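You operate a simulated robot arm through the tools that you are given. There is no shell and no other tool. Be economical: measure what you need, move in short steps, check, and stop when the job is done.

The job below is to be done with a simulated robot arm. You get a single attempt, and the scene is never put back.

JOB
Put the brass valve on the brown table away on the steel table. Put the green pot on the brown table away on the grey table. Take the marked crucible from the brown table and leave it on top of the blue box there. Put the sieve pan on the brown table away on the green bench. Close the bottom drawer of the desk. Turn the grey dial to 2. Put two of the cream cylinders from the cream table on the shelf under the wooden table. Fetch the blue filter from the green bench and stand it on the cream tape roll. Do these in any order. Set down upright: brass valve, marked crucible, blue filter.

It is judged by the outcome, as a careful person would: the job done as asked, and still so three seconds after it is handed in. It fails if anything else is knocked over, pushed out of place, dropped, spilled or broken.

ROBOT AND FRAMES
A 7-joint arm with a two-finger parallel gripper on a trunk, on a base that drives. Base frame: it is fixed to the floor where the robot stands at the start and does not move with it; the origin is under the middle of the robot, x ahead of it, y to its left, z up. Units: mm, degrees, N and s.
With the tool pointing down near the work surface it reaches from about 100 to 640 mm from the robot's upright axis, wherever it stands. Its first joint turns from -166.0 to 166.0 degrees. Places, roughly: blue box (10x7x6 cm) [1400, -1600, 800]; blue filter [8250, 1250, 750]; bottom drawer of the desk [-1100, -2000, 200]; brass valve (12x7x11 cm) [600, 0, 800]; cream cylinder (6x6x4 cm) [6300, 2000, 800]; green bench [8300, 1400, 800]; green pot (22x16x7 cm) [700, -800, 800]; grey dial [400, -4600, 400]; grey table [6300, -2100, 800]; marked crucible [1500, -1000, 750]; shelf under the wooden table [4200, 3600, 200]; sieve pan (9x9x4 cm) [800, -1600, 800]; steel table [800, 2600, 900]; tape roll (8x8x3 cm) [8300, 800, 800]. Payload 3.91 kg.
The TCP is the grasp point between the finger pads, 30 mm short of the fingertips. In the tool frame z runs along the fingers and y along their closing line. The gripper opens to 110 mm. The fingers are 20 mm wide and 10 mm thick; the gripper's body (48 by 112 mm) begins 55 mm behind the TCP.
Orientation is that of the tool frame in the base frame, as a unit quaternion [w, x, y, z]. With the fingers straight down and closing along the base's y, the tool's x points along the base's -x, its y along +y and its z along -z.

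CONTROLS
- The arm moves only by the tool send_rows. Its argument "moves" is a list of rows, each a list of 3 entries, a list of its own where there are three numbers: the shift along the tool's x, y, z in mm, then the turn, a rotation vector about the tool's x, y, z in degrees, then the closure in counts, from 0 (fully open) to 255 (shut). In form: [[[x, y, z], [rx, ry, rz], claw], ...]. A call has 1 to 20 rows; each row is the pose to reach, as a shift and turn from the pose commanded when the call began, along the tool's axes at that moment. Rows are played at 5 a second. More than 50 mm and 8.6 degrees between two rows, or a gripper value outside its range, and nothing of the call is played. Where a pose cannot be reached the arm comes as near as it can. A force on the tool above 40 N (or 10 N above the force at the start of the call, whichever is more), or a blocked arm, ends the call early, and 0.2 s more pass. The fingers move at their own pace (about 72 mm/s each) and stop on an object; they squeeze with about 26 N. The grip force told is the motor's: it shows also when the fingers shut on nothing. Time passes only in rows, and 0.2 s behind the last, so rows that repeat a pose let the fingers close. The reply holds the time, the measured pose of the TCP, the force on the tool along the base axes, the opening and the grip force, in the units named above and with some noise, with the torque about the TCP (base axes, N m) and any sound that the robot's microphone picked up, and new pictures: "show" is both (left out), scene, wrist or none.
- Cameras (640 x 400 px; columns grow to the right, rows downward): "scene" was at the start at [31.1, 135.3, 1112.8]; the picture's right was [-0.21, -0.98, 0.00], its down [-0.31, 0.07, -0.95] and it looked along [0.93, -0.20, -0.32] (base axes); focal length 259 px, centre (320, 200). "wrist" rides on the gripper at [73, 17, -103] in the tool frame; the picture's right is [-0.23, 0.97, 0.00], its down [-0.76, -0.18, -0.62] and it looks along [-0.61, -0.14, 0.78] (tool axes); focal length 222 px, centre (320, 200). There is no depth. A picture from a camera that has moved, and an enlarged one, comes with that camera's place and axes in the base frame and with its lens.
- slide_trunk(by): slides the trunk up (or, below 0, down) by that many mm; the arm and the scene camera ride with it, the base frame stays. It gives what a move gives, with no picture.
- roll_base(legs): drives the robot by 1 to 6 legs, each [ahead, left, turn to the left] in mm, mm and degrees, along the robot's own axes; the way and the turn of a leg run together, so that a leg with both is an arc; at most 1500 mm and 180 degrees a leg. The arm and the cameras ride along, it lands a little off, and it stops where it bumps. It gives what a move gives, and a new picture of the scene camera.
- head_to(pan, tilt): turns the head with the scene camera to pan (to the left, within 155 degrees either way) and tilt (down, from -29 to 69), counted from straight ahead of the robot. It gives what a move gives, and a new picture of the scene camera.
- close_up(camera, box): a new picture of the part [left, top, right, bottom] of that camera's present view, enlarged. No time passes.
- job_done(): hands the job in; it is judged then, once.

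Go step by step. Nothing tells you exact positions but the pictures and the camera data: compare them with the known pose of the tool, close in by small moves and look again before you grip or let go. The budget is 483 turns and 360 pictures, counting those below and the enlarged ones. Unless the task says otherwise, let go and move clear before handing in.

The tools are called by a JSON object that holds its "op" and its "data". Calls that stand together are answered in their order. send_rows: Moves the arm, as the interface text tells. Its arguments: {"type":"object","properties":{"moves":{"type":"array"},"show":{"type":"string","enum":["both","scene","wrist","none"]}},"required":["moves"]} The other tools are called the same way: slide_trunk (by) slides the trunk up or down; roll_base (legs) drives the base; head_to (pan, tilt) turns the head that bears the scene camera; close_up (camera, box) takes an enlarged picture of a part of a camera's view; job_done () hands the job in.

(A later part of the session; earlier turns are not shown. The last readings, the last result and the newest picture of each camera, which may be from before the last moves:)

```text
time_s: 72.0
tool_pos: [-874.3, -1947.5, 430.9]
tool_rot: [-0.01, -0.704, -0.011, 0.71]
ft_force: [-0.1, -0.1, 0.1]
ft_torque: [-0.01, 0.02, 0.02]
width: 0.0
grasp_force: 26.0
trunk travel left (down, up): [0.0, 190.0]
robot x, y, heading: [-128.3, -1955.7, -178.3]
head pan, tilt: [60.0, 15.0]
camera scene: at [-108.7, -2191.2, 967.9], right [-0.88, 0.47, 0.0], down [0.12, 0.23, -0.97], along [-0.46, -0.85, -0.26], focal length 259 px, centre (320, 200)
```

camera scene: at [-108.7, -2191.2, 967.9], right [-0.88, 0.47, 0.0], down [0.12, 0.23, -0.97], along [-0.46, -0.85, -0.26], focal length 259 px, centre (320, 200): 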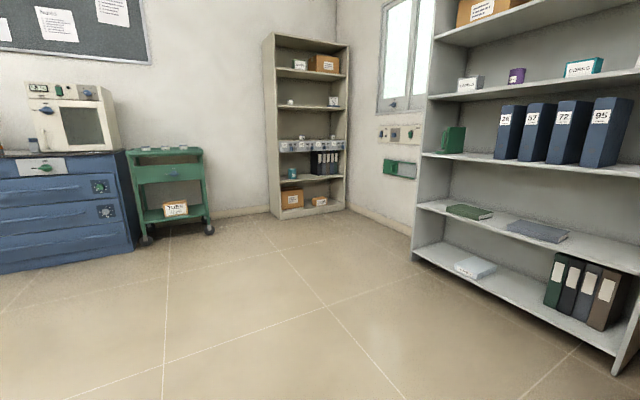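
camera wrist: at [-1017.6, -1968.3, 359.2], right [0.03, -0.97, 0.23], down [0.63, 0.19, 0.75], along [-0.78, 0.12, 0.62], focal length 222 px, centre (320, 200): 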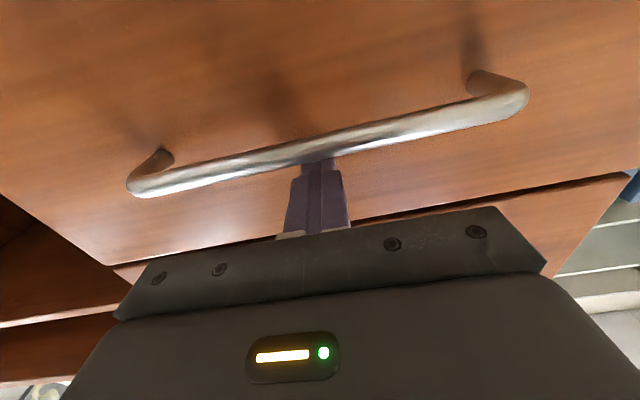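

Drawer closed flush. Now I look toward the dial.

{"op": "head_to", "data": {"pan": 99, "tilt": 12}}

{"op": "close_up", "data": {"camera": "scene", "box": [220, 130, 420, 260]}}

```text
time_s: 73.0
tool_pos: [-873.7, -1948.6, 430.0]
tool_rot: [-0.01, -0.703, -0.012, 0.711]
ft_force: [-1.1, -0.8, 0.2]
ft_torque: [0.02, -0.01, 0.0]
width: 0.0
grasp_force: 25.8
trunk travel left (down, up): [0.0, 190.0]
robot x, y, heading: [-126.7, -1960.6, -178.4]
head pan, tilt: [99.0, 12.0]
camera scene: at [-47.2, -2200.5, 972.8], right [-0.98, -0.19, 0.0], down [-0.04, 0.2, -0.98], along [0.18, -0.96, -0.21], focal length 259 px, centre (320, 200)
```

scene: 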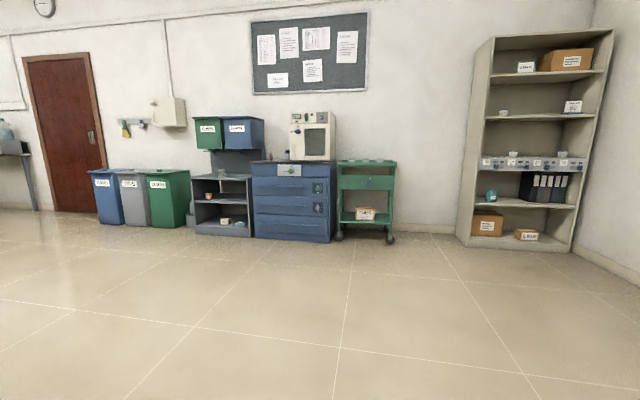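

```text
3.08 times, centred on (320, 195) of scene
camera zoom: at [-47.2, -2200.5, 972.8], right [-0.98, -0.19, 0.0], down [-0.04, 0.2, -0.98], along [0.18, -0.96, -0.21], focal length 797 px, centre (320, 215)
```

zoom: 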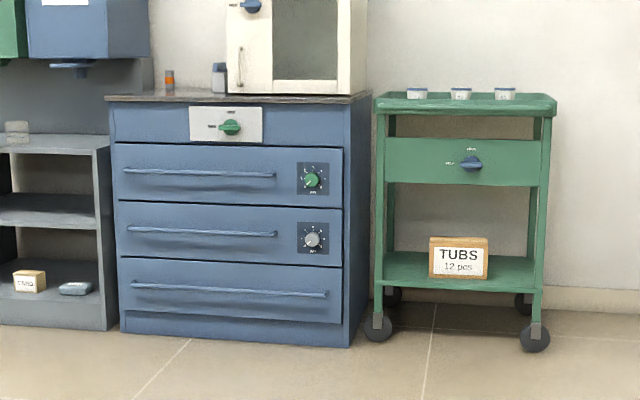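

The grey dial is on the middle blue drawer near [404, -4470, 400], facing me. I drive over and stop short of it.

{"op": "roll_base", "data": {"legs": [[0, 0, 88.3], [1300, 520, 0]]}}

{"op": "head_to", "data": {"pan": 0, "tilt": 25}}

{"op": "close_up", "data": {"camera": "scene", "box": [220, 130, 420, 260]}}

```text
time_s: 83.8
tool_pos: [382.3, -4004.6, 429.8]
tool_rot: [0.505, 0.494, 0.5, -0.501]
ft_force: [-0.2, -0.3, -0.1]
ft_torque: [-0.01, 0.0, -0.03]
width: 0.0
grasp_force: 25.7
trunk travel left (down, up): [0.0, 190.0]
robot x, y, heading: [405.4, -3260.3, -89.2]
head pan, tilt: [99.0, 12.0]
camera scene: at [652.6, -3182.5, 972.8], right [0.17, -0.99, 0.0], down [-0.2, -0.03, -0.98], along [0.96, 0.16, -0.21], focal length 259 px, centre (320, 200)
```

scene: 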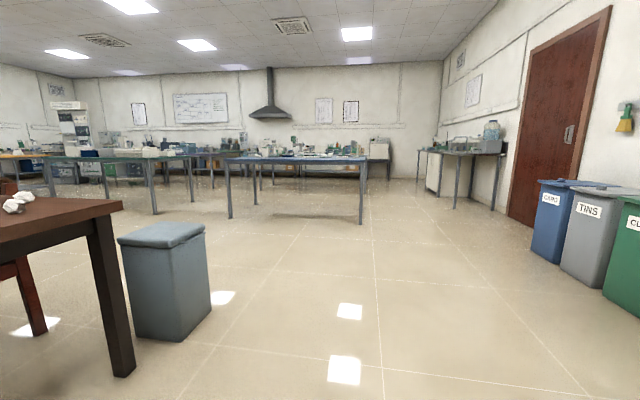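

```text
time_s: 85.6
tool_pos: [383.3, -4006.3, 430.4]
tool_rot: [0.505, 0.494, 0.501, -0.5]
ft_force: [-0.4, -0.7, 0.3]
ft_torque: [-0.02, -0.02, 0.01]
width: 0.0
grasp_force: 26.0
trunk travel left (down, up): [0.0, 190.0]
robot x, y, heading: [404.7, -3262.6, -89.2]
head pan, tilt: [0.0, 25.0]
camera scene: at [561.8, -3290.3, 951.7], right [-1.0, -0.01, 0.0], down [-0.01, 0.42, -0.91], along [0.01, -0.91, -0.42], focal length 259 px, centre (320, 200)
```

scene: 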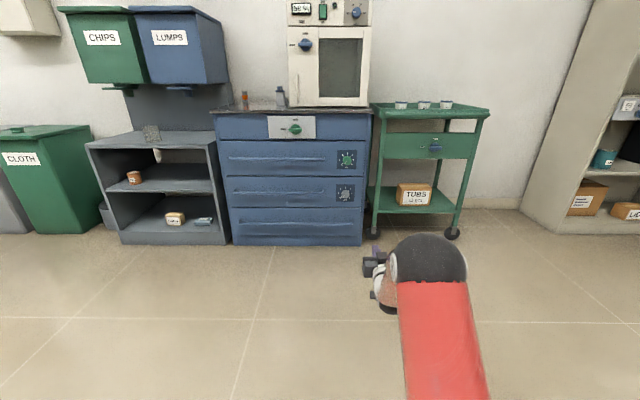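

```text
3.08 times, centred on (320, 195) of scene
camera zoom: at [561.8, -3290.3, 951.7], right [-1.0, -0.01, 0.0], down [-0.01, 0.42, -0.91], along [0.01, -0.91, -0.42], focal length 797 px, centre (320, 215)
```

zoom: 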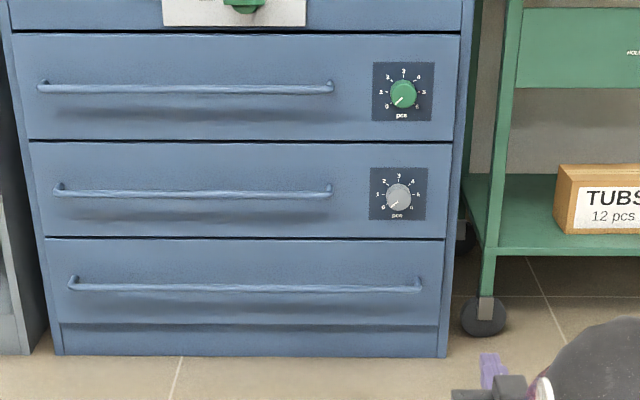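

Dial looks to be near [436, -4650, 360], pointer now at 0; 2 is 90° clockwise. I align the tool in front with fingers open and look with the wrist camera.

{"op": "roll_base", "data": {"legs": [[300, 53, -0.8]]}}

{"op": "send_rows", "data": {"moves": [[[35, 0, 0], [0, 0, 0], 100], [[70, 0, 0], [0, 0, 0], 0], [[70, 0, 0], [0, 0, 0], 0]], "show": "both"}}

```text
time_s: 87.7
tool_pos: [427.6, -4306.7, 429.4]
tool_rot: [-0.502, -0.497, -0.497, 0.504]
ft_force: [0.0, -0.1, -0.3]
ft_torque: [0.01, -0.02, 0.01]
width: 0.1
grasp_force: 25.4
trunk travel left (down, up): [0.0, 190.0]
robot x, y, heading: [463.2, -3565.5, -90.1]
head pan, tilt: [0.0, 25.0]
camera scene: at [615.2, -3594.9, 951.6], right [-1.0, 0.0, 0.0], down [0.0, 0.42, -0.91], along [0.0, -0.91, -0.42], focal length 259 px, centre (320, 200)
```

scene: 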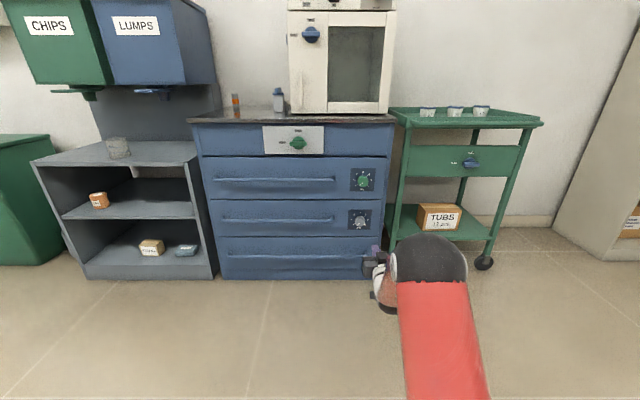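

```text
time_s: 88.5
tool_pos: [427.2, -4307.4, 359.7]
tool_rot: [-0.503, -0.496, -0.498, 0.503]
ft_force: [-0.5, -0.3, -0.5]
ft_torque: [0.0, 0.0, -0.01]
width: 108.8
grasp_force: 0.0
trunk travel left (down, up): [0.0, 190.0]
robot x, y, heading: [459.6, -3564.5, -89.9]
head pan, tilt: [0.0, 25.0]
camera scene: at [615.2, -3595.0, 951.7], right [-1.0, 0.0, 0.0], down [0.0, 0.42, -0.91], along [0.0, -0.91, -0.42], focal length 259 px, centre (320, 200)
camera wrist: at [444.7, -4206.6, 286.2], right [0.97, 0.0, 0.22], down [-0.18, 0.63, 0.75], along [-0.14, -0.77, 0.62], focal length 222 px, centre (320, 200)
```

scene: 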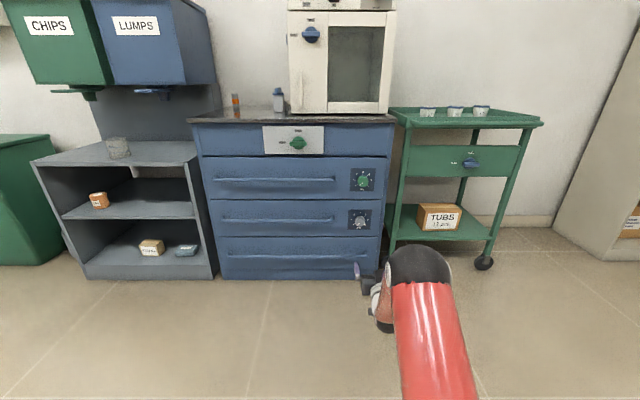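
wrist: 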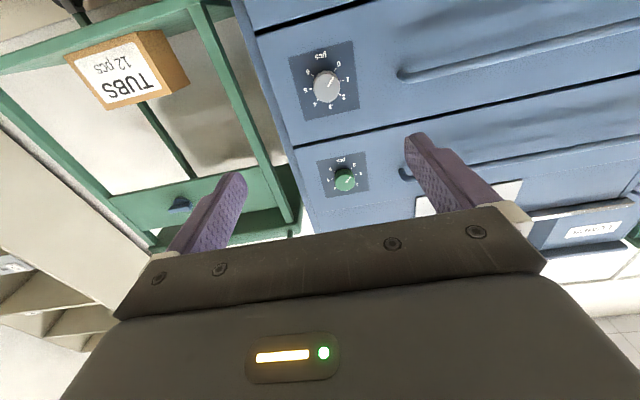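

Knob triangulates to about [437, -4629, 380]. I drive 190 mm closer and pre-turn the tool -45° with the small offsets, then look again.

{"op": "roll_base", "data": {"legs": [[190, 0, 0]]}}

{"op": "send_rows", "data": {"moves": [[[-10, 5, 0], [0, 0, -8], 0], [[-20, 10, 0], [0, 0, -16], 0], [[-20, 10, 0], [0, 0, -24], 0], [[-20, 10, 0], [0, 0, -32], 0], [[-20, 10, 0], [0, 0, -40], 0], [[-20, 10, 0], [0, 0, -46], 0]], "show": "wrist"}}

```text
time_s: 90.0
tool_pos: [430.0, -4494.4, 359.3]
tool_rot: [-0.502, -0.497, -0.498, 0.503]
ft_force: [0.4, 0.3, -0.2]
ft_torque: [0.01, -0.01, 0.01]
width: 109.8
grasp_force: 0.1
trunk travel left (down, up): [0.0, 190.0]
robot x, y, heading: [462.8, -3750.4, -89.7]
head pan, tilt: [0.0, 25.0]
camera scene: at [615.5, -3781.8, 951.6], right [-1.0, 0.0, 0.0], down [0.0, 0.42, -0.91], along [0.0, -0.91, -0.42], focal length 259 px, centre (320, 200)
```

scene: 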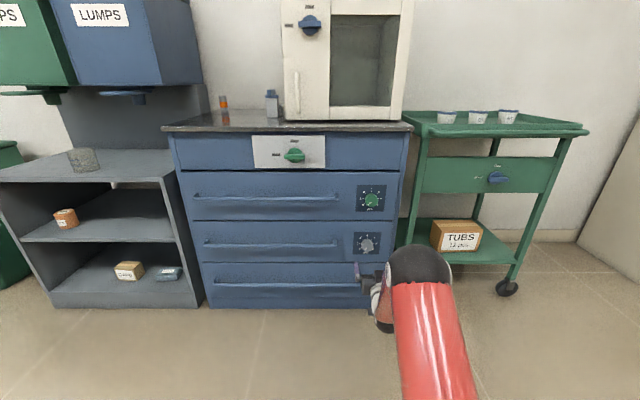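

```text
time_s: 91.4
tool_pos: [440.2, -4494.9, 378.5]
tool_rot: [-0.265, -0.261, -0.653, 0.66]
ft_force: [0.4, -0.4, 0.3]
ft_torque: [-0.04, 0.0, 0.01]
width: 110.2
grasp_force: 0.0
trunk travel left (down, up): [0.0, 190.0]
robot x, y, heading: [463.3, -3750.5, -89.9]
head pan, tilt: [0.0, 25.0]
camera wrist: at [398.2, -4393.3, 316.6], right [0.84, -0.01, -0.55], down [0.43, 0.63, 0.65], along [0.34, -0.78, 0.53], focal length 222 px, centre (320, 200)
```

wrist: 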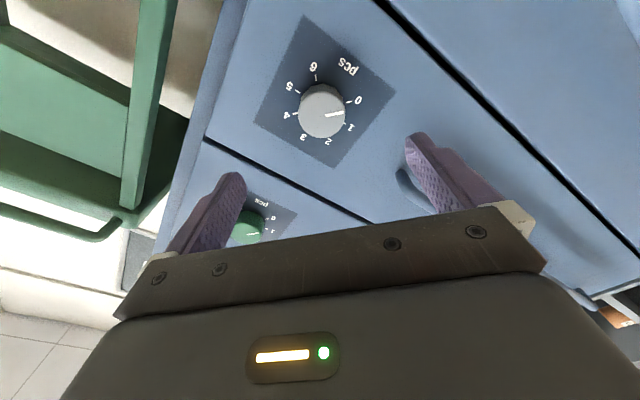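

{"op": "close_up", "data": {"camera": "wrist", "box": [250, 40, 400, 180]}}

```text
2.86 times, centred on (325, 110) of wrist
camera zoom: at [398.2, -4393.3, 316.6], right [0.84, -0.01, -0.55], down [0.43, 0.63, 0.65], along [0.34, -0.78, 0.53], focal length 635 px, centre (306, 457)
```

zoom: 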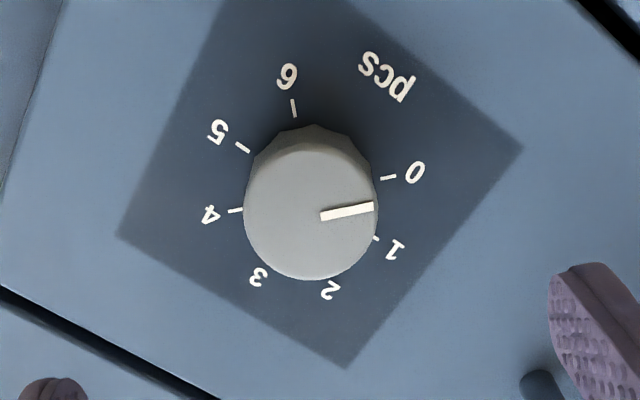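

Tool is centred on the knob and its pointer reads 0. I advance around the knob with fingers partly open.

{"op": "send_rows", "data": {"moves": [[[0, 0, 25], [0, 0, 0], 60], [[0, 0, 50], [0, 0, 0], 60], [[0, 0, 75], [0, 0, 0], 60], [[0, 0, 95], [0, 0, 0], 60], [[0, 0, 110], [0, 0, 0], 60], [[0, 0, 120], [0, 0, 0], 60]], "show": "wrist"}}

```text
time_s: 92.5
tool_pos: [441.2, -4595.3, 380.9]
tool_rot: [-0.267, -0.262, -0.653, 0.659]
ft_force: [0.1, 18.3, 7.0]
ft_torque: [0.51, -0.2, 0.43]
width: 81.1
grasp_force: 0.0
trunk travel left (down, up): [0.0, 190.0]
robot x, y, heading: [461.6, -3753.0, -89.8]
head pan, tilt: [0.0, 25.0]
stopped in row 5: the force on the tool passed its limit at 156 N (the readings are from after the stop); the commanded pose is now the measured one
camera wrist: at [400.5, -4492.9, 318.3], right [0.84, 0.0, -0.54], down [0.42, 0.63, 0.65], along [0.34, -0.78, 0.53], focal length 222 px, centre (320, 200)
```

wrist: 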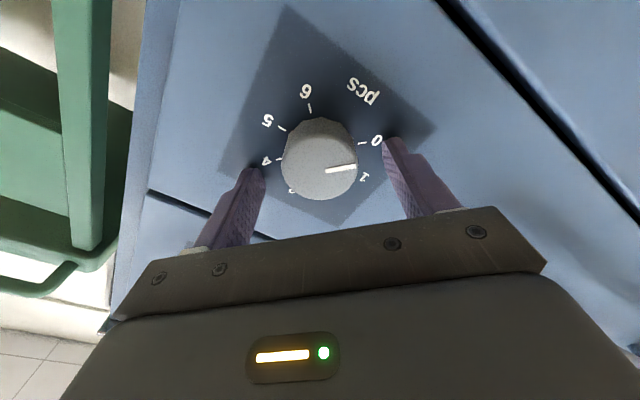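

Fingertips touched the panel; I back off 3 mm, close on the knob, and turn 90° clockwise.

{"op": "send_rows", "data": {"moves": [[[0, 0, -3], [0, 0, 0], 60], [[0, 0, -3], [0, 0, 0], 255], [[0, 0, -3], [0, 0, 0], 255], [[0, 0, -3], [0, 0, 0], 255]], "show": "wrist"}}

```text
time_s: 93.5
tool_pos: [441.6, -4593.5, 378.3]
tool_rot: [-0.267, -0.262, -0.654, 0.657]
ft_force: [0.8, -0.8, -2.4]
ft_torque: [0.09, -0.01, 0.13]
width: 43.8
grasp_force: 45.2
trunk travel left (down, up): [0.0, 190.0]
robot x, y, heading: [460.4, -3753.7, -90.0]
head pan, tilt: [0.0, 25.0]
camera wrist: at [401.0, -4491.0, 316.6], right [0.84, 0.0, -0.54], down [0.42, 0.63, 0.65], along [0.34, -0.78, 0.53], focal length 222 px, centre (320, 200)
```

wrist: 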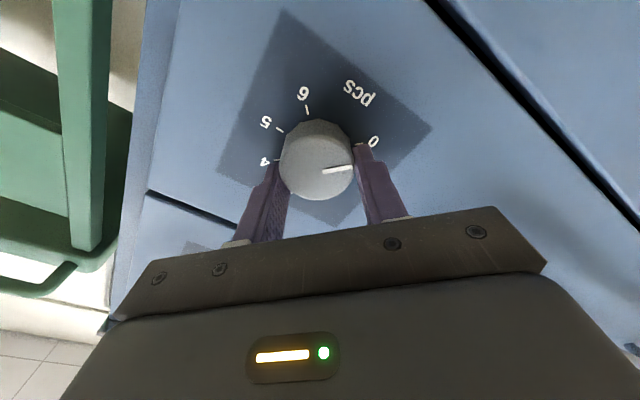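

{"op": "send_rows", "data": {"moves": [[[0, 0, 0], [0, 0, 7.5], 255], [[0, 0, 0], [0, 0, 15], 255], [[0, 0, 0], [0, 0, 22.5], 255], [[0, 0, 0], [0, 0, 30], 255], [[0, 0, 0], [0, 0, 37.5], 255], [[0, 0, 0], [0, 0, 45], 255], [[0, 0, 0], [0, 0, 52.5], 255], [[0, 0, 0], [0, 0, 60], 255], [[0, 0, 0], [0, 0, 67.5], 255], [[0, 0, 0], [0, 0, 75], 255], [[0, 0, 0], [0, 0, 82.5], 255], [[0, 0, 0], [0, 0, 90], 255]], "show": "wrist"}}

```text
time_s: 96.2
tool_pos: [433.1, -4592.5, 375.8]
tool_rot: [0.651, 0.65, 0.276, -0.279]
ft_force: [-34.5, -0.2, 0.8]
ft_torque: [-0.65, 0.1, -0.55]
width: 43.1
grasp_force: 45.4
trunk travel left (down, up): [0.0, 190.0]
robot x, y, heading: [460.5, -3750.4, -90.1]
head pan, tilt: [0.0, 25.0]
camera wrist: at [496.8, -4489.9, 336.3], right [0.54, 0.0, 0.84], down [-0.65, 0.63, 0.42], along [-0.53, -0.78, 0.34], focal length 222 px, centre (320, 200)
```

wrist: 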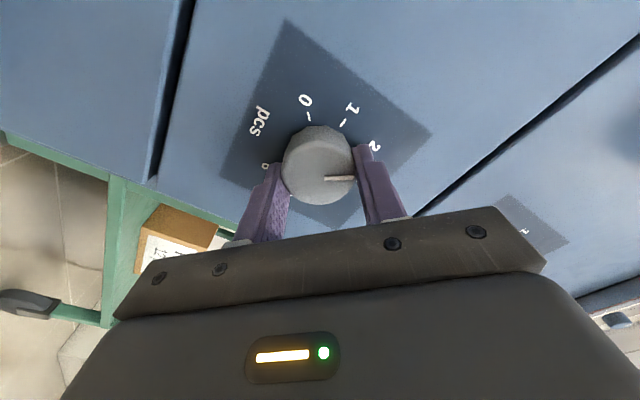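

The knob turned; I release, back off and look.

{"op": "send_rows", "data": {"moves": [[[0, 0, 0], [0, 0, 90], 200], [[0, 0, 0], [0, 0, 90], 60], [[0, 0, 0], [0, 0, 90], 40]], "show": "none"}}

```text
refused: row 1 steps farther than a row can; nothing moved
```

{"op": "send_rows", "data": {"moves": [[[0, 0, 0], [0, 0, 0], 200], [[0, 0, 0], [0, 0, 0], 60], [[0, 0, 0], [0, 0, 0], 40], [[0, 0, -30], [0, 0, 0], 40], [[0, 0, -70], [0, 0, 0], 40], [[0, 0, -100], [0, 0, 0], 40]], "show": "none"}}

{"op": "close_up", "data": {"camera": "wrist", "box": [240, 40, 400, 180]}}

```text
time_s: 97.5
tool_pos: [440.1, -4492.4, 377.3]
tool_rot: [0.653, 0.648, 0.277, -0.277]
ft_force: [0.0, 0.3, 0.1]
ft_torque: [0.01, 0.04, -0.02]
width: 92.9
grasp_force: 0.0
trunk travel left (down, up): [0.0, 190.0]
robot x, y, heading: [459.8, -3750.1, -90.1]
head pan, tilt: [0.0, 25.0]
```

```text
2.86 times, centred on (320, 110) of wrist
camera zoom: at [502.3, -4388.9, 337.2], right [0.54, 0.01, 0.84], down [-0.66, 0.62, 0.42], along [-0.52, -0.78, 0.34], focal length 635 px, centre (320, 457)
```

zoom: 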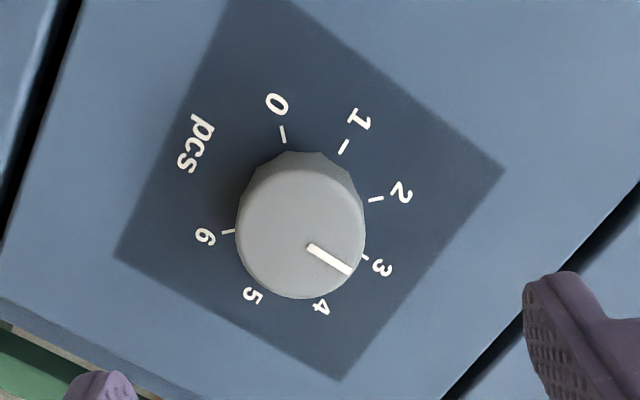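

The pointer drifted to 3 on release because I gripped off-axis. The knob's centre is really about [437, 373.5]; I recentre, grip, and turn back 45°.

{"op": "send_rows", "data": {"moves": [[[0.5, -4.8, 30], [0, 0, 0], 60], [[0.5, -4.8, 60], [0, 0, 0], 60], [[0.5, -4.8, 85], [0, 0, 0], 60], [[0.5, -4.8, 98], [0, 0, 0], 60], [[0.5, -4.8, 98], [0, 0, 0], 255], [[0.5, -4.8, 98], [0, 0, 0], 255], [[0.5, -4.8, 98], [0, 0, 0], 255]], "show": "wrist"}}

```text
time_s: 99.2
tool_pos: [435.9, -4590.0, 373.5]
tool_rot: [0.653, 0.649, 0.277, -0.276]
ft_force: [-7.1, -0.6, -9.0]
ft_torque: [0.77, 0.02, -0.69]
width: 43.6
grasp_force: 44.3
trunk travel left (down, up): [0.0, 190.0]
robot x, y, heading: [462.5, -3749.7, -90.1]
head pan, tilt: [0.0, 25.0]
camera wrist: at [499.2, -4488.2, 333.0], right [0.54, 0.0, 0.84], down [-0.66, 0.62, 0.42], along [-0.52, -0.78, 0.34], focal length 222 px, centre (320, 200)
```

wrist: 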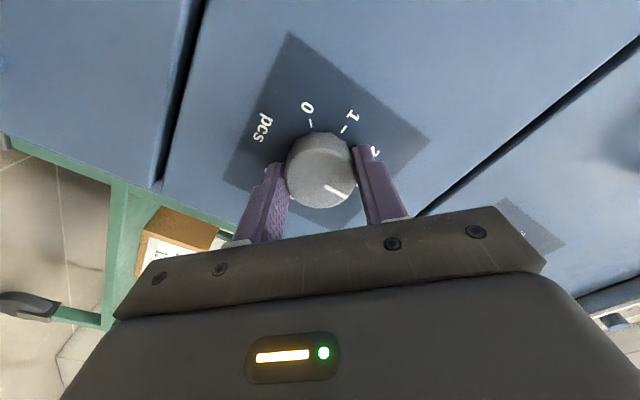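

{"op": "send_rows", "data": {"moves": [[[0, -1, 0], [0, 0, -7.5], 255], [[0, -1, 0], [0, 0, -15], 255], [[0, -1, 0], [0, 0, -22.5], 255], [[0, -1, 0], [0, 0, -30], 255], [[0, -1, 0], [0, 0, -37.5], 255], [[0, -1, 0], [0, 0, -45], 255], [[0, -1, 0], [0, 0, -45], 255]], "show": "wrist"}}

{"op": "close_up", "data": {"camera": "wrist", "box": [240, 70, 400, 210]}}

```text
time_s: 100.8
tool_pos: [436.2, -4590.7, 371.2]
tool_rot: [-0.496, -0.493, -0.504, 0.506]
ft_force: [-11.8, -2.9, -14.6]
ft_torque: [0.46, -0.02, -0.85]
width: 43.7
grasp_force: 45.2
trunk travel left (down, up): [0.0, 190.0]
robot x, y, heading: [461.8, -3749.3, -89.8]
head pan, tilt: [0.0, 25.0]
camera wrist: at [451.5, -4488.1, 300.3], right [0.98, 0.0, 0.21], down [-0.16, 0.63, 0.76], along [-0.13, -0.78, 0.61], focal length 222 px, centre (320, 200)
```

wrist: 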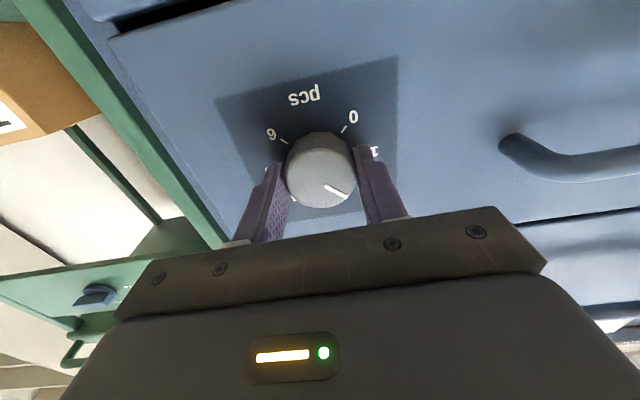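

```text
2.86 times, centred on (320, 140) of wrist
camera zoom: at [451.5, -4488.1, 300.3], right [0.98, 0.0, 0.21], down [-0.16, 0.63, 0.76], along [-0.13, -0.78, 0.61], focal length 635 px, centre (320, 371)
```

zoom: 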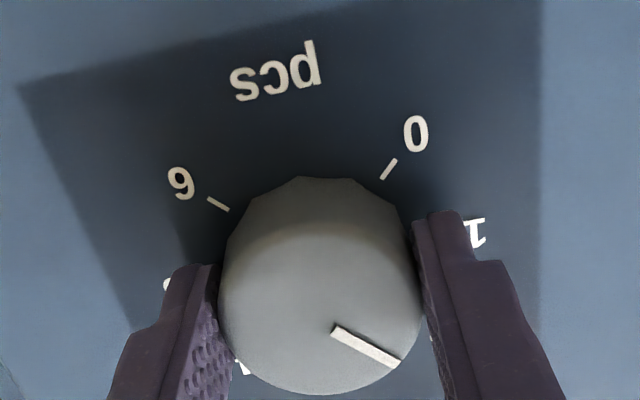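

Pointer reads near 2. I relieve the side force first, then open gently and back off straight.

{"op": "send_rows", "data": {"moves": [[[1.7, -1.4, 0], [0, 0, 0], 255], [[3.4, -2.7, 0], [0, 0, 0], 255], [[3.4, -2.7, 0], [0, 0, 0], 255]], "show": "none"}}

```text
time_s: 101.5
tool_pos: [436.0, -4589.8, 373.0]
tool_rot: [-0.498, -0.492, -0.504, 0.506]
ft_force: [-4.5, -1.3, -4.5]
ft_torque: [0.75, -0.02, -0.84]
width: 43.5
grasp_force: 45.5
trunk travel left (down, up): [0.0, 190.0]
robot x, y, heading: [464.5, -3751.7, -89.9]
head pan, tilt: [0.0, 25.0]
```

{"op": "send_rows", "data": {"moves": [[[1, -1, 0], [0, 0, 0], 255], [[1, -1, 0], [0, 0, 0], 150], [[1, -1, 0], [0, 0, 0], 80], [[1, -1, 0], [0, 0, 0], 60], [[1, -1, -30], [0, 0, 0], 60], [[1, -1, -70], [0, 0, 0], 60], [[1, -1, -100], [0, 0, 0], 60]], "show": "none"}}

{"op": "close_up", "data": {"camera": "wrist", "box": [240, 40, 400, 180]}}

```text
time_s: 103.2
tool_pos: [431.9, -4489.3, 369.9]
tool_rot: [-0.498, -0.492, -0.504, 0.506]
ft_force: [1.0, 0.0, 0.1]
ft_torque: [0.0, -0.01, -0.01]
width: 84.3
grasp_force: 0.0
trunk travel left (down, up): [0.0, 190.0]
robot x, y, heading: [461.8, -3748.2, -89.8]
head pan, tilt: [0.0, 25.0]
```

```text
2.86 times, centred on (320, 110) of wrist
camera zoom: at [447.8, -4387.7, 296.4], right [0.98, 0.0, 0.21], down [-0.17, 0.63, 0.76], along [-0.13, -0.78, 0.62], focal length 635 px, centre (320, 457)
```

zoom: 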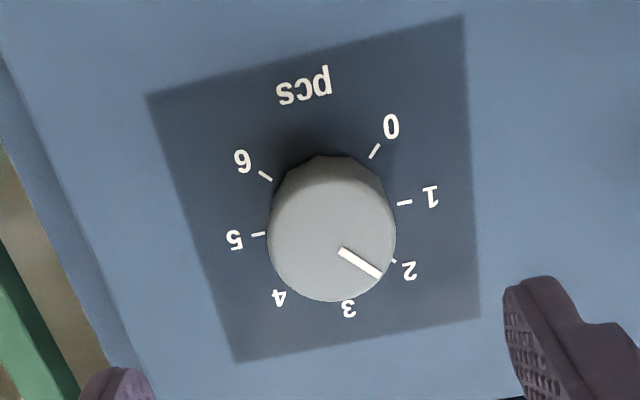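

{"op": "close_up", "data": {"camera": "wrist", "box": [290, 75, 370, 145]}}

{"op": "close_up", "data": {"camera": "scene", "box": [345, 225, 385, 265]}}

```text
5.71 times, centred on (330, 110) of wrist
camera zoom: at [447.8, -4387.7, 296.4], right [0.98, 0.0, 0.21], down [-0.17, 0.63, 0.76], along [-0.13, -0.78, 0.62], focal length 1269 px, centre (263, 714)
```

zoom: 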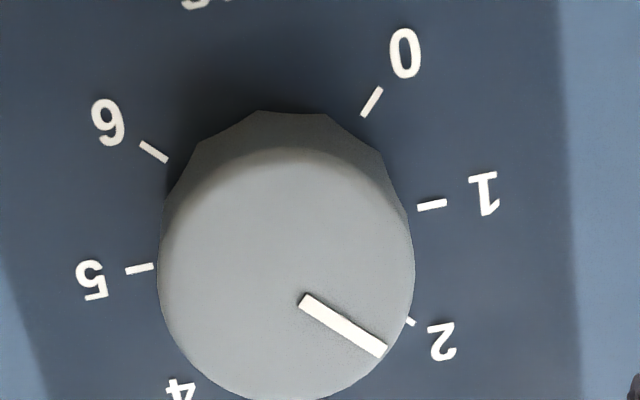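

```text
10.00 times, centred on (365, 245) of scene
camera zoom: at [615.5, -3781.6, 951.6], right [-1.0, 0.0, 0.0], down [0.0, 0.42, -0.91], along [0.0, -0.91, -0.42], focal length 2591 px, centre (-130, -250)
```

zoom: 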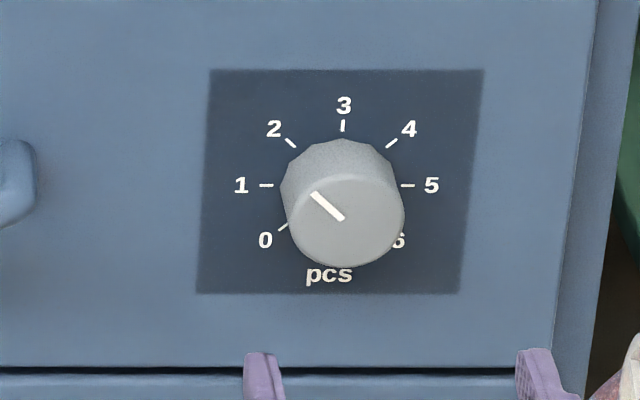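

Pointer is at 2. I back off and fold the tool back to pointing down while raising it.

{"op": "roll_base", "data": {"legs": [[-400, 0, 0]]}}

{"op": "send_rows", "data": {"moves": [[[-36, 0, -27], [0, 8.2, 0], 0], [[-72, 0, -54], [0, 16.4, 0], 0], [[-108, 0, -81], [0, 24.6, 0], 0], [[-144, 0, -108], [0, 32.8, 0], 0], [[-180, 0, -135], [0, 41, 0], 0], [[-216, 0, -162], [0, 49.2, 0], 0], [[-252, 0, -189], [0, 57.4, 0], 0], [[-288, 0, -216], [0, 65.6, 0], 0], [[-324, 0, -243], [0, 73.8, 0], 0], [[-360, 0, -270], [0, 82, 0], 0], [[-396, 0, -297], [0, 90, 0], 0]], "show": "none"}}

{"op": "slide_trunk", "data": {"by": 190}}

{"op": "head_to", "data": {"pan": 150, "tilt": 15}}

```text
time_s: 105.6
tool_pos: [430.4, -4092.3, 367.6]
tool_rot: [-0.497, -0.493, -0.503, 0.506]
ft_force: [0.3, -1.0, 0.9]
ft_torque: [0.03, 0.04, 0.02]
width: 84.1
grasp_force: 0.1
trunk travel left (down, up): [0.0, 190.0]
robot x, y, heading: [459.4, -3350.1, -90.1]
head pan, tilt: [0.0, 25.0]
camera scene: at [615.1, -3384.8, 951.6], right [-1.0, 0.0, 0.0], down [0.0, 0.42, -0.91], along [0.0, -0.91, -0.42], focal length 259 px, centre (320, 200)
```

scene: 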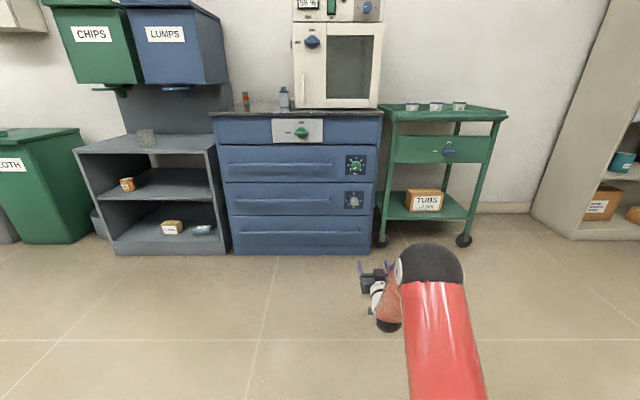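

```text
time_s: 108.0
tool_pos: [435.9, -3793.1, 762.3]
tool_rot: [-0.005, 0.706, 0.708, -0.009]
ft_force: [0.0, 0.9, -0.2]
ft_torque: [0.0, 0.0, -0.01]
width: 110.0
grasp_force: 0.0
trunk travel left (down, up): [0.0, 190.0]
robot x, y, heading: [463.1, -3354.7, -89.7]
head pan, tilt: [0.0, 25.0]
```

```text
time_s: 110.1
tool_pos: [436.2, -3793.2, 951.4]
tool_rot: [-0.005, 0.707, 0.707, -0.009]
ft_force: [-0.9, 1.2, -0.3]
ft_torque: [-0.01, -0.02, -0.02]
width: 109.9
grasp_force: 0.0
trunk travel left (down, up): [-190.0, 0.0]
robot x, y, heading: [457.6, -3354.2, -89.8]
head pan, tilt: [0.0, 25.0]
```

```text
time_s: 112.5
tool_pos: [436.2, -3793.1, 951.1]
tool_rot: [-0.004, 0.707, 0.707, -0.009]
ft_force: [-0.3, -0.5, 1.0]
ft_torque: [0.0, 0.01, -0.02]
width: 110.1
grasp_force: 0.1
trunk travel left (down, up): [-190.0, 0.0]
robot x, y, heading: [463.0, -3352.8, -89.8]
head pan, tilt: [150.0, 15.0]
camera scene: at [662.0, -3211.8, 1157.9], right [0.87, -0.5, 0.0], down [-0.13, -0.22, -0.97], along [0.48, 0.84, -0.26], focal length 259 px, centre (320, 200)
```

scene: 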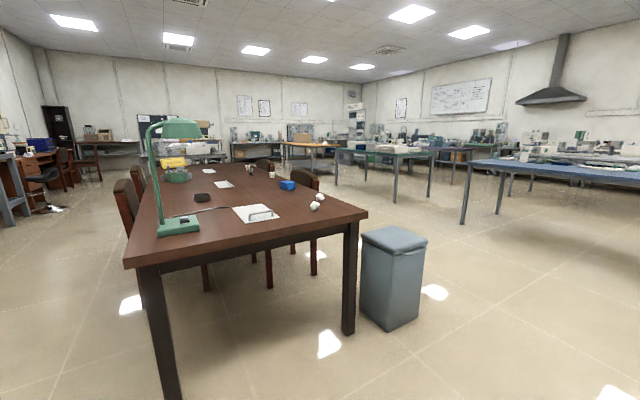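

Table spans x 490–1500, y -2250–250; a bin stands at about [1760, -2240]. I drive round to the far side, clear of the bin, and face the table.

{"op": "roll_base", "data": {"legs": [[0, 1500, 0], [0, 200, 0], [-1400, 0, 0], [-700, 0, 0], [0, 0, -90]]}}

{"op": "head_to", "data": {"pan": 0, "tilt": 25}}

```text
time_s: 135.2
tool_pos: [1722.5, -1167.2, 951.4]
tool_rot: [-0.01, 1.0, -0.001, -0.003]
ft_force: [-0.3, -0.5, -0.1]
ft_torque: [0.01, -0.01, -0.05]
width: 110.0
grasp_force: 0.0
trunk travel left (down, up): [-190.0, 0.0]
robot x, y, heading: [2165.7, -1191.3, 180.0]
head pan, tilt: [150.0, 15.0]
camera scene: at [2303.5, -1393.2, 1157.9], right [-0.5, -0.86, 0.0], down [-0.22, 0.13, -0.97], along [0.84, -0.48, -0.26], focal length 259 px, centre (320, 200)
```

scene: 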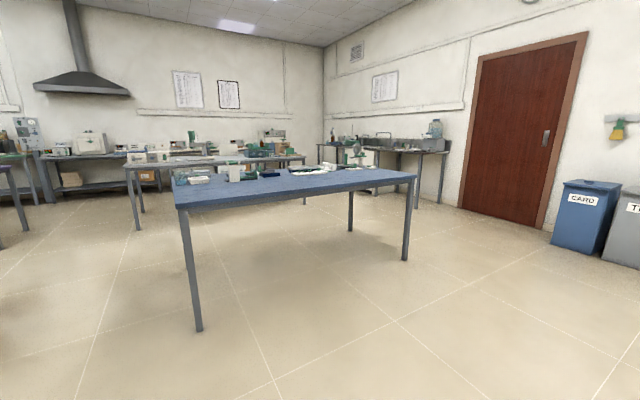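

```text
time_s: 137.5
tool_pos: [1722.8, -1166.9, 952.3]
tool_rot: [-0.009, 1.0, -0.002, -0.004]
ft_force: [0.5, 0.1, -0.3]
ft_torque: [0.03, 0.02, 0.0]
width: 109.8
grasp_force: 0.0
trunk travel left (down, up): [-190.0, 0.0]
robot x, y, heading: [2163.1, -1189.5, 180.0]
head pan, tilt: [0.0, 25.0]
camera scene: at [2130.6, -1346.1, 1141.7], right [0.0, 1.0, 0.0], down [0.42, 0.0, -0.91], along [-0.91, 0.0, -0.42], focal length 259 px, centre (320, 200)
```

scene: 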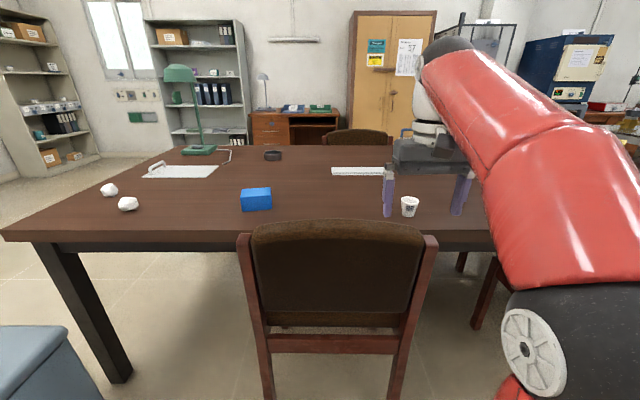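

{"op": "close_up", "data": {"camera": "scene", "box": [220, 150, 440, 250]}}

{"op": "head_to", "data": {"pan": -55, "tilt": 25}}

```text
2.91 times, centred on (330, 200) of scene
camera zoom: at [2130.6, -1346.1, 1141.7], right [0.0, 1.0, 0.0], down [0.42, 0.0, -0.91], along [-0.91, 0.0, -0.42], focal length 754 px, centre (291, 200)
```

zoom: 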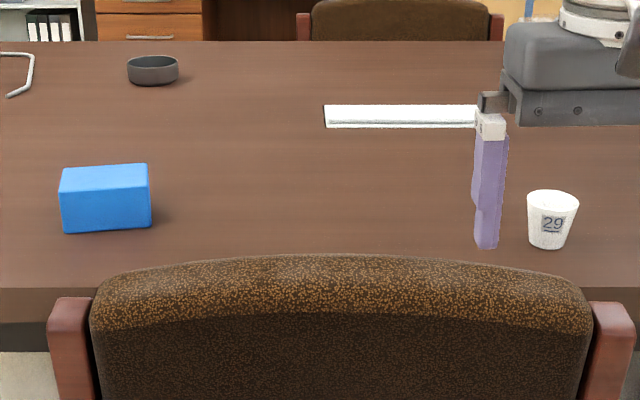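

```text
time_s: 138.8
tool_pos: [1723.2, -1166.9, 951.4]
tool_rot: [-0.009, 1.0, -0.001, -0.003]
ft_force: [-0.2, 0.1, 0.7]
ft_torque: [-0.01, -0.02, -0.03]
width: 110.1
grasp_force: 0.0
trunk travel left (down, up): [-190.0, 0.0]
robot x, y, heading: [2165.2, -1189.7, 180.0]
head pan, tilt: [-55.0, 25.0]
camera scene: at [2170.0, -1270.7, 1141.7], right [0.82, 0.57, 0.0], down [0.24, -0.35, -0.91], along [-0.52, 0.74, -0.42], focal length 259 px, centre (320, 200)
```

scene: 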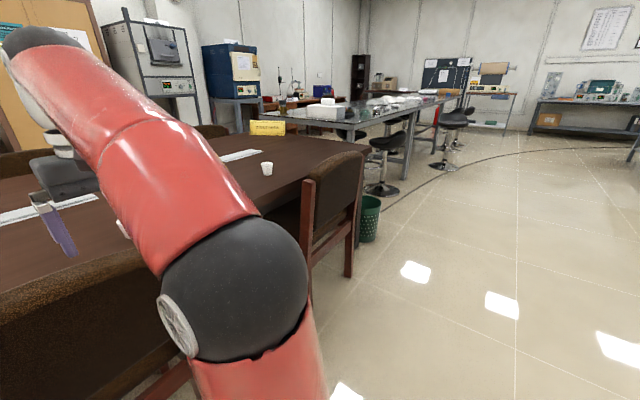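

The marked crucible ("29") is near [1372, -1053], blue box near [1350, -1560]; a chair stands between. I come a bit closer, staying clear of the chair, tilting the tool forward for reach.

{"op": "roll_base", "data": {"legs": [[150, -110, 0]]}}

{"op": "head_to", "data": {"pan": 0, "tilt": 60}}

{"op": "head_to", "data": {"pan": 0, "tilt": 28}}

```text
time_s: 140.3
tool_pos: [1572.5, -1055.4, 951.8]
tool_rot: [-0.01, 1.0, 0.0, -0.004]
ft_force: [0.6, -0.6, -1.5]
ft_torque: [-0.02, -0.01, -0.02]
width: 110.0
grasp_force: 0.1
trunk travel left (down, up): [-190.0, 0.0]
robot x, y, heading: [2015.1, -1081.4, 179.9]
head pan, tilt: [-55.0, 25.0]
camera scene: at [2019.8, -1160.1, 1141.7], right [0.82, 0.57, 0.0], down [0.24, -0.35, -0.91], along [-0.52, 0.74, -0.42], focal length 259 px, centre (320, 200)
```

scene: 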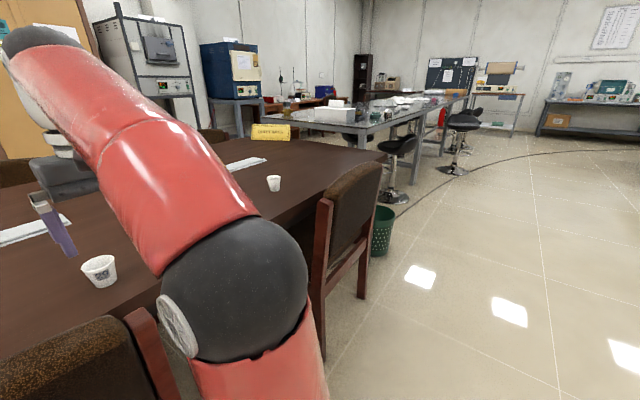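

```text
time_s: 141.6
tool_pos: [1572.6, -1054.7, 951.1]
tool_rot: [-0.01, 1.0, -0.001, -0.004]
ft_force: [0.4, -1.1, -0.5]
ft_torque: [0.01, 0.01, 0.01]
width: 110.1
grasp_force: 0.2
trunk travel left (down, up): [-190.0, 0.0]
robot x, y, heading: [2014.1, -1083.9, 179.9]
head pan, tilt: [0.0, 60.0]
camera scene: at [2005.7, -1235.4, 1091.6], right [0.0, 1.0, 0.0], down [0.87, 0.0, -0.5], along [-0.5, 0.0, -0.87], focal length 259 px, centre (320, 200)
```

scene: 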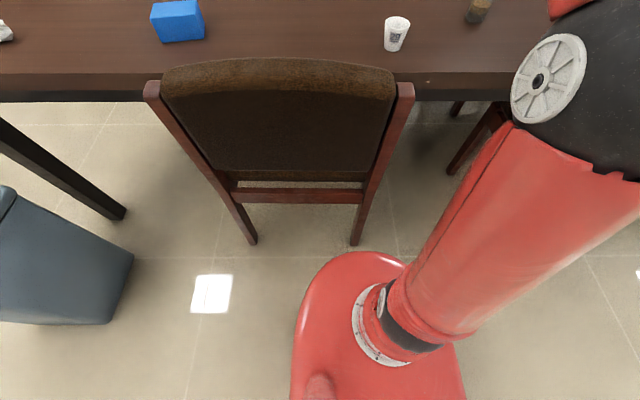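

```text
time_s: 142.5
tool_pos: [1572.9, -1056.4, 952.2]
tool_rot: [-0.01, 1.0, 0.0, -0.003]
ft_force: [-0.8, 1.3, -0.2]
ft_torque: [0.0, -0.01, -0.01]
width: 109.9
grasp_force: 0.0
trunk travel left (down, up): [-190.0, 0.0]
robot x, y, heading: [2016.6, -1081.3, 179.6]
head pan, tilt: [0.0, 28.0]
camera scene: at [1981.2, -1235.4, 1136.8], right [0.0, 1.0, 0.0], down [0.47, 0.0, -0.88], along [-0.88, 0.0, -0.47], focal length 259 px, centre (320, 200)
```

scene: 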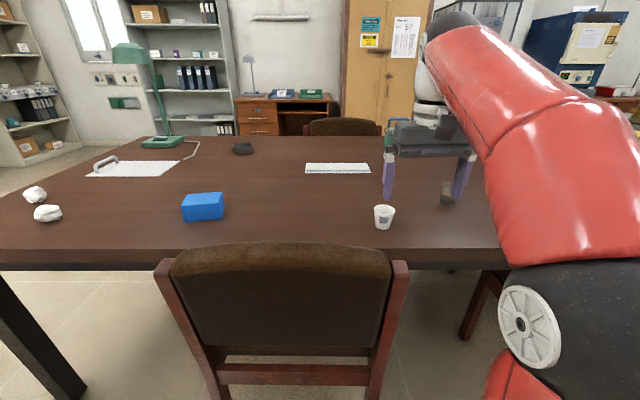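

Chair leg foot is at x≈1598 and the base front at ≈1716, so I go 40 mm closer, then reach out above the crucible.

{"op": "roll_base", "data": {"legs": [[40, 10, 0]]}}

{"op": "send_rows", "data": {"moves": [[[-30, 0, 15], [0, 0, 0], 0], [[-60, 0, 35], [0, 0, 0], 0], [[-90, 0, 55], [0, 0, 0], 0], [[-115, 0, 75], [0, 0, 0], 0]], "show": "wrist"}}

```text
time_s: 143.4
tool_pos: [1532.0, -1065.5, 951.1]
tool_rot: [-0.01, 1.0, -0.001, -0.004]
ft_force: [-0.5, 0.3, 0.1]
ft_torque: [-0.03, 0.04, -0.01]
width: 110.1
grasp_force: 0.1
trunk travel left (down, up): [-190.0, 0.0]
robot x, y, heading: [1975.4, -1091.0, 179.8]
head pan, tilt: [0.0, 28.0]
camera scene: at [1940.6, -1245.2, 1136.9], right [0.0, 1.0, 0.0], down [0.47, 0.0, -0.88], along [-0.88, 0.0, -0.47], focal length 259 px, centre (320, 200)
```

scene: 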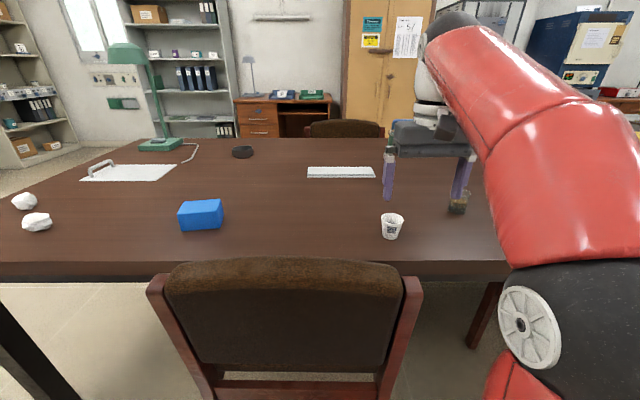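

```text
time_s: 144.4
tool_pos: [1416.1, -1064.9, 878.1]
tool_rot: [-0.01, 1.0, 0.0, -0.005]
ft_force: [1.0, -0.3, -0.4]
ft_torque: [-0.07, 0.05, -0.01]
width: 110.1
grasp_force: 0.1
trunk travel left (down, up): [-190.0, 0.0]
robot x, y, heading: [1972.1, -1093.6, 179.8]
head pan, tilt: [0.0, 28.0]
camera wrist: at [1490.1, -1084.5, 981.7], right [-0.23, -0.97, -0.02], down [-0.76, 0.17, 0.63], along [-0.61, 0.16, -0.77], focal length 222 px, centre (320, 200)
```

wrist: 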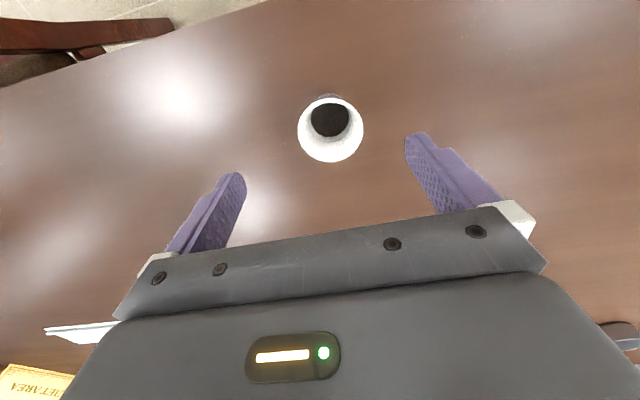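

The crucible is nearly below, at about [1419, -1073], and has dark contents, so it must stay level. I centre and descend partway.

{"op": "send_rows", "data": {"moves": [[[2, 8, 15], [0, 0, 0], 0], [[2, 8, 35], [0, 0, 0], 0], [[2, 8, 50], [0, 0, 0], 0]], "show": "wrist"}}

```text
time_s: 145.2
tool_pos: [1419.3, -1070.0, 827.6]
tool_rot: [-0.01, 1.0, -0.001, -0.003]
ft_force: [-0.1, -0.6, 0.4]
ft_torque: [-0.02, -0.04, 0.01]
width: 109.9
grasp_force: 0.1
trunk travel left (down, up): [-190.0, 0.0]
robot x, y, heading: [1971.7, -1091.9, 179.6]
head pan, tilt: [0.0, 28.0]
camera wrist: at [1491.7, -1089.8, 931.2], right [-0.23, -0.97, -0.02], down [-0.76, 0.17, 0.63], along [-0.61, 0.16, -0.77], focal length 222 px, centre (320, 200)
```

wrist: 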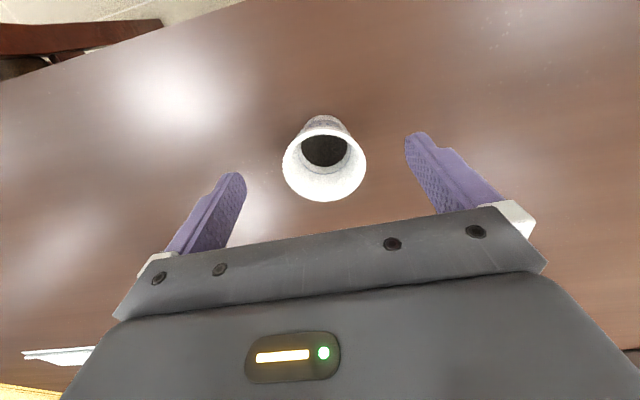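

{"op": "send_rows", "data": {"moves": [[[0, 3, 20], [0, 0, 0], 0], [[0, 3, 42], [0, 0, 0], 0], [[0, 3, 42], [0, 0, 0], 120], [[0, 3, 42], [0, 0, 0], 255], [[0, 3, 42], [0, 0, 0], 255]], "show": "wrist"}}

```text
time_s: 146.0
tool_pos: [1416.6, -1081.2, 790.7]
tool_rot: [-0.004, 1.0, 0.004, -0.011]
ft_force: [0.8, -7.9, 8.7]
ft_torque: [-0.56, -0.07, -0.05]
width: 62.4
grasp_force: 4.4
trunk travel left (down, up): [-190.0, 0.0]
robot x, y, heading: [1976.2, -1094.2, 179.9]
head pan, tilt: [0.0, 28.0]
stopped in row 3: the force on the tool passed its limit at 44 N (the readings are from after the stop); the commanded pose is now the measured one
camera wrist: at [1492.7, -1099.5, 893.2], right [-0.22, -0.98, 0.0], down [-0.75, 0.17, 0.64], along [-0.63, 0.14, -0.77], focal length 222 px, centre (320, 200)
```

wrist: 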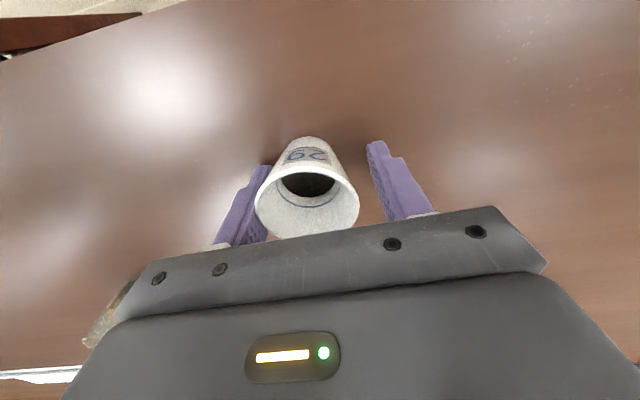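

Something pushed back early while closing. I look from the scene camera before continuing.

{"op": "close_up", "data": {"camera": "scene", "box": [320, 130, 520, 270]}}

{"op": "close_up", "data": {"camera": "wrist", "box": [180, 100, 460, 260]}}

```text
2.86 times, centred on (420, 200) of scene
camera zoom: at [1941.5, -1246.4, 1136.6], right [0.0, 1.0, 0.0], down [0.47, 0.0, -0.88], along [-0.88, 0.0, -0.47], focal length 740 px, centre (34, 200)
```

zoom: 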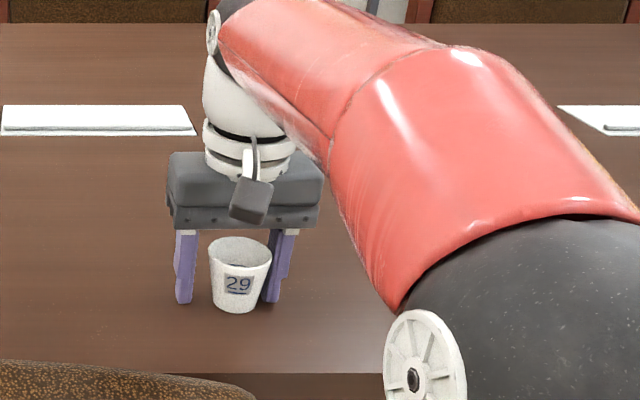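

```text
2.29 times, centred on (320, 180) of wrist
camera zoom: at [1492.7, -1099.5, 893.2], right [-0.22, -0.98, 0.0], down [-0.75, 0.17, 0.64], along [-0.63, 0.14, -0.77], focal length 508 px, centre (320, 246)
```

zoom: 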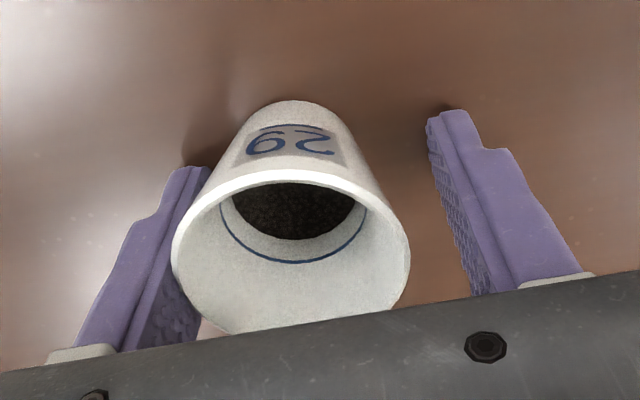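

Crucible is upright, simply nearer one finger. I shift 7 mm toward it and close slowly.

{"op": "send_rows", "data": {"moves": [[[0, 0, 0], [0, 0, 0], 60], [[0, -4, -1], [0, 0, 0], 60], [[0, -8, -2], [0, 0, 0], 60], [[0, -8, -2], [0, 0, 0], 60]], "show": "wrist"}}

```text
time_s: 147.0
tool_pos: [1417.5, -1071.2, 789.9]
tool_rot: [-0.005, 1.0, 0.003, -0.009]
ft_force: [1.7, 0.3, 1.2]
ft_torque: [-0.04, -0.04, 0.09]
width: 83.8
grasp_force: 0.1
trunk travel left (down, up): [-190.0, 0.0]
robot x, y, heading: [1973.4, -1093.8, 179.6]
head pan, tilt: [0.0, 28.0]
camera wrist: at [1491.6, -1089.7, 893.7], right [-0.22, -0.98, -0.01], down [-0.75, 0.17, 0.64], along [-0.62, 0.14, -0.77], focal length 222 px, centre (320, 200)
```

wrist: 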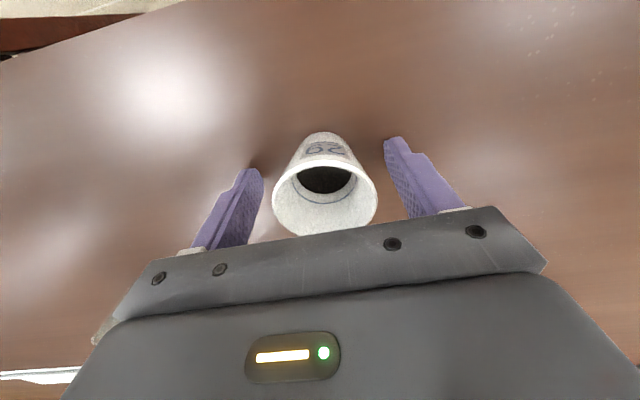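

{"op": "send_rows", "data": {"moves": [[[0, 0, 0], [0, 0, 0], 85], [[0, 0, 0], [0, 0, 0], 105], [[0, 0, 0], [0, 0, 0], 120], [[0, 0, 0], [0, 0, 0], 130], [[0, 0, 0], [0, 0, 0], 140], [[0, 0, 0], [0, 0, 0], 160], [[0, 0, 0], [0, 0, 0], 255], [[0, 0, 0], [0, 0, 0], 255]], "show": "wrist"}}

```text
time_s: 148.8
tool_pos: [1417.1, -1070.9, 790.4]
tool_rot: [-0.005, 1.0, 0.003, -0.01]
ft_force: [-0.9, 0.0, 0.5]
ft_torque: [0.06, -0.04, -0.01]
width: 45.2
grasp_force: 26.0
trunk travel left (down, up): [-190.0, 0.0]
robot x, y, heading: [1968.4, -1095.5, 179.9]
head pan, tilt: [0.0, 28.0]
camera wrist: at [1491.6, -1088.9, 894.3], right [-0.22, -0.97, -0.01], down [-0.75, 0.17, 0.64], along [-0.62, 0.15, -0.77], focal length 222 px, centre (320, 200)
```

wrist: 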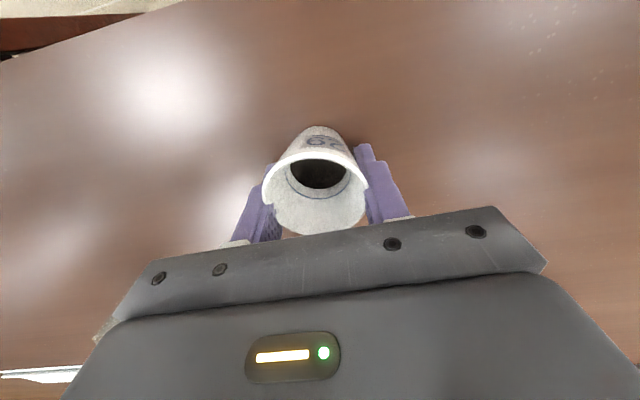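

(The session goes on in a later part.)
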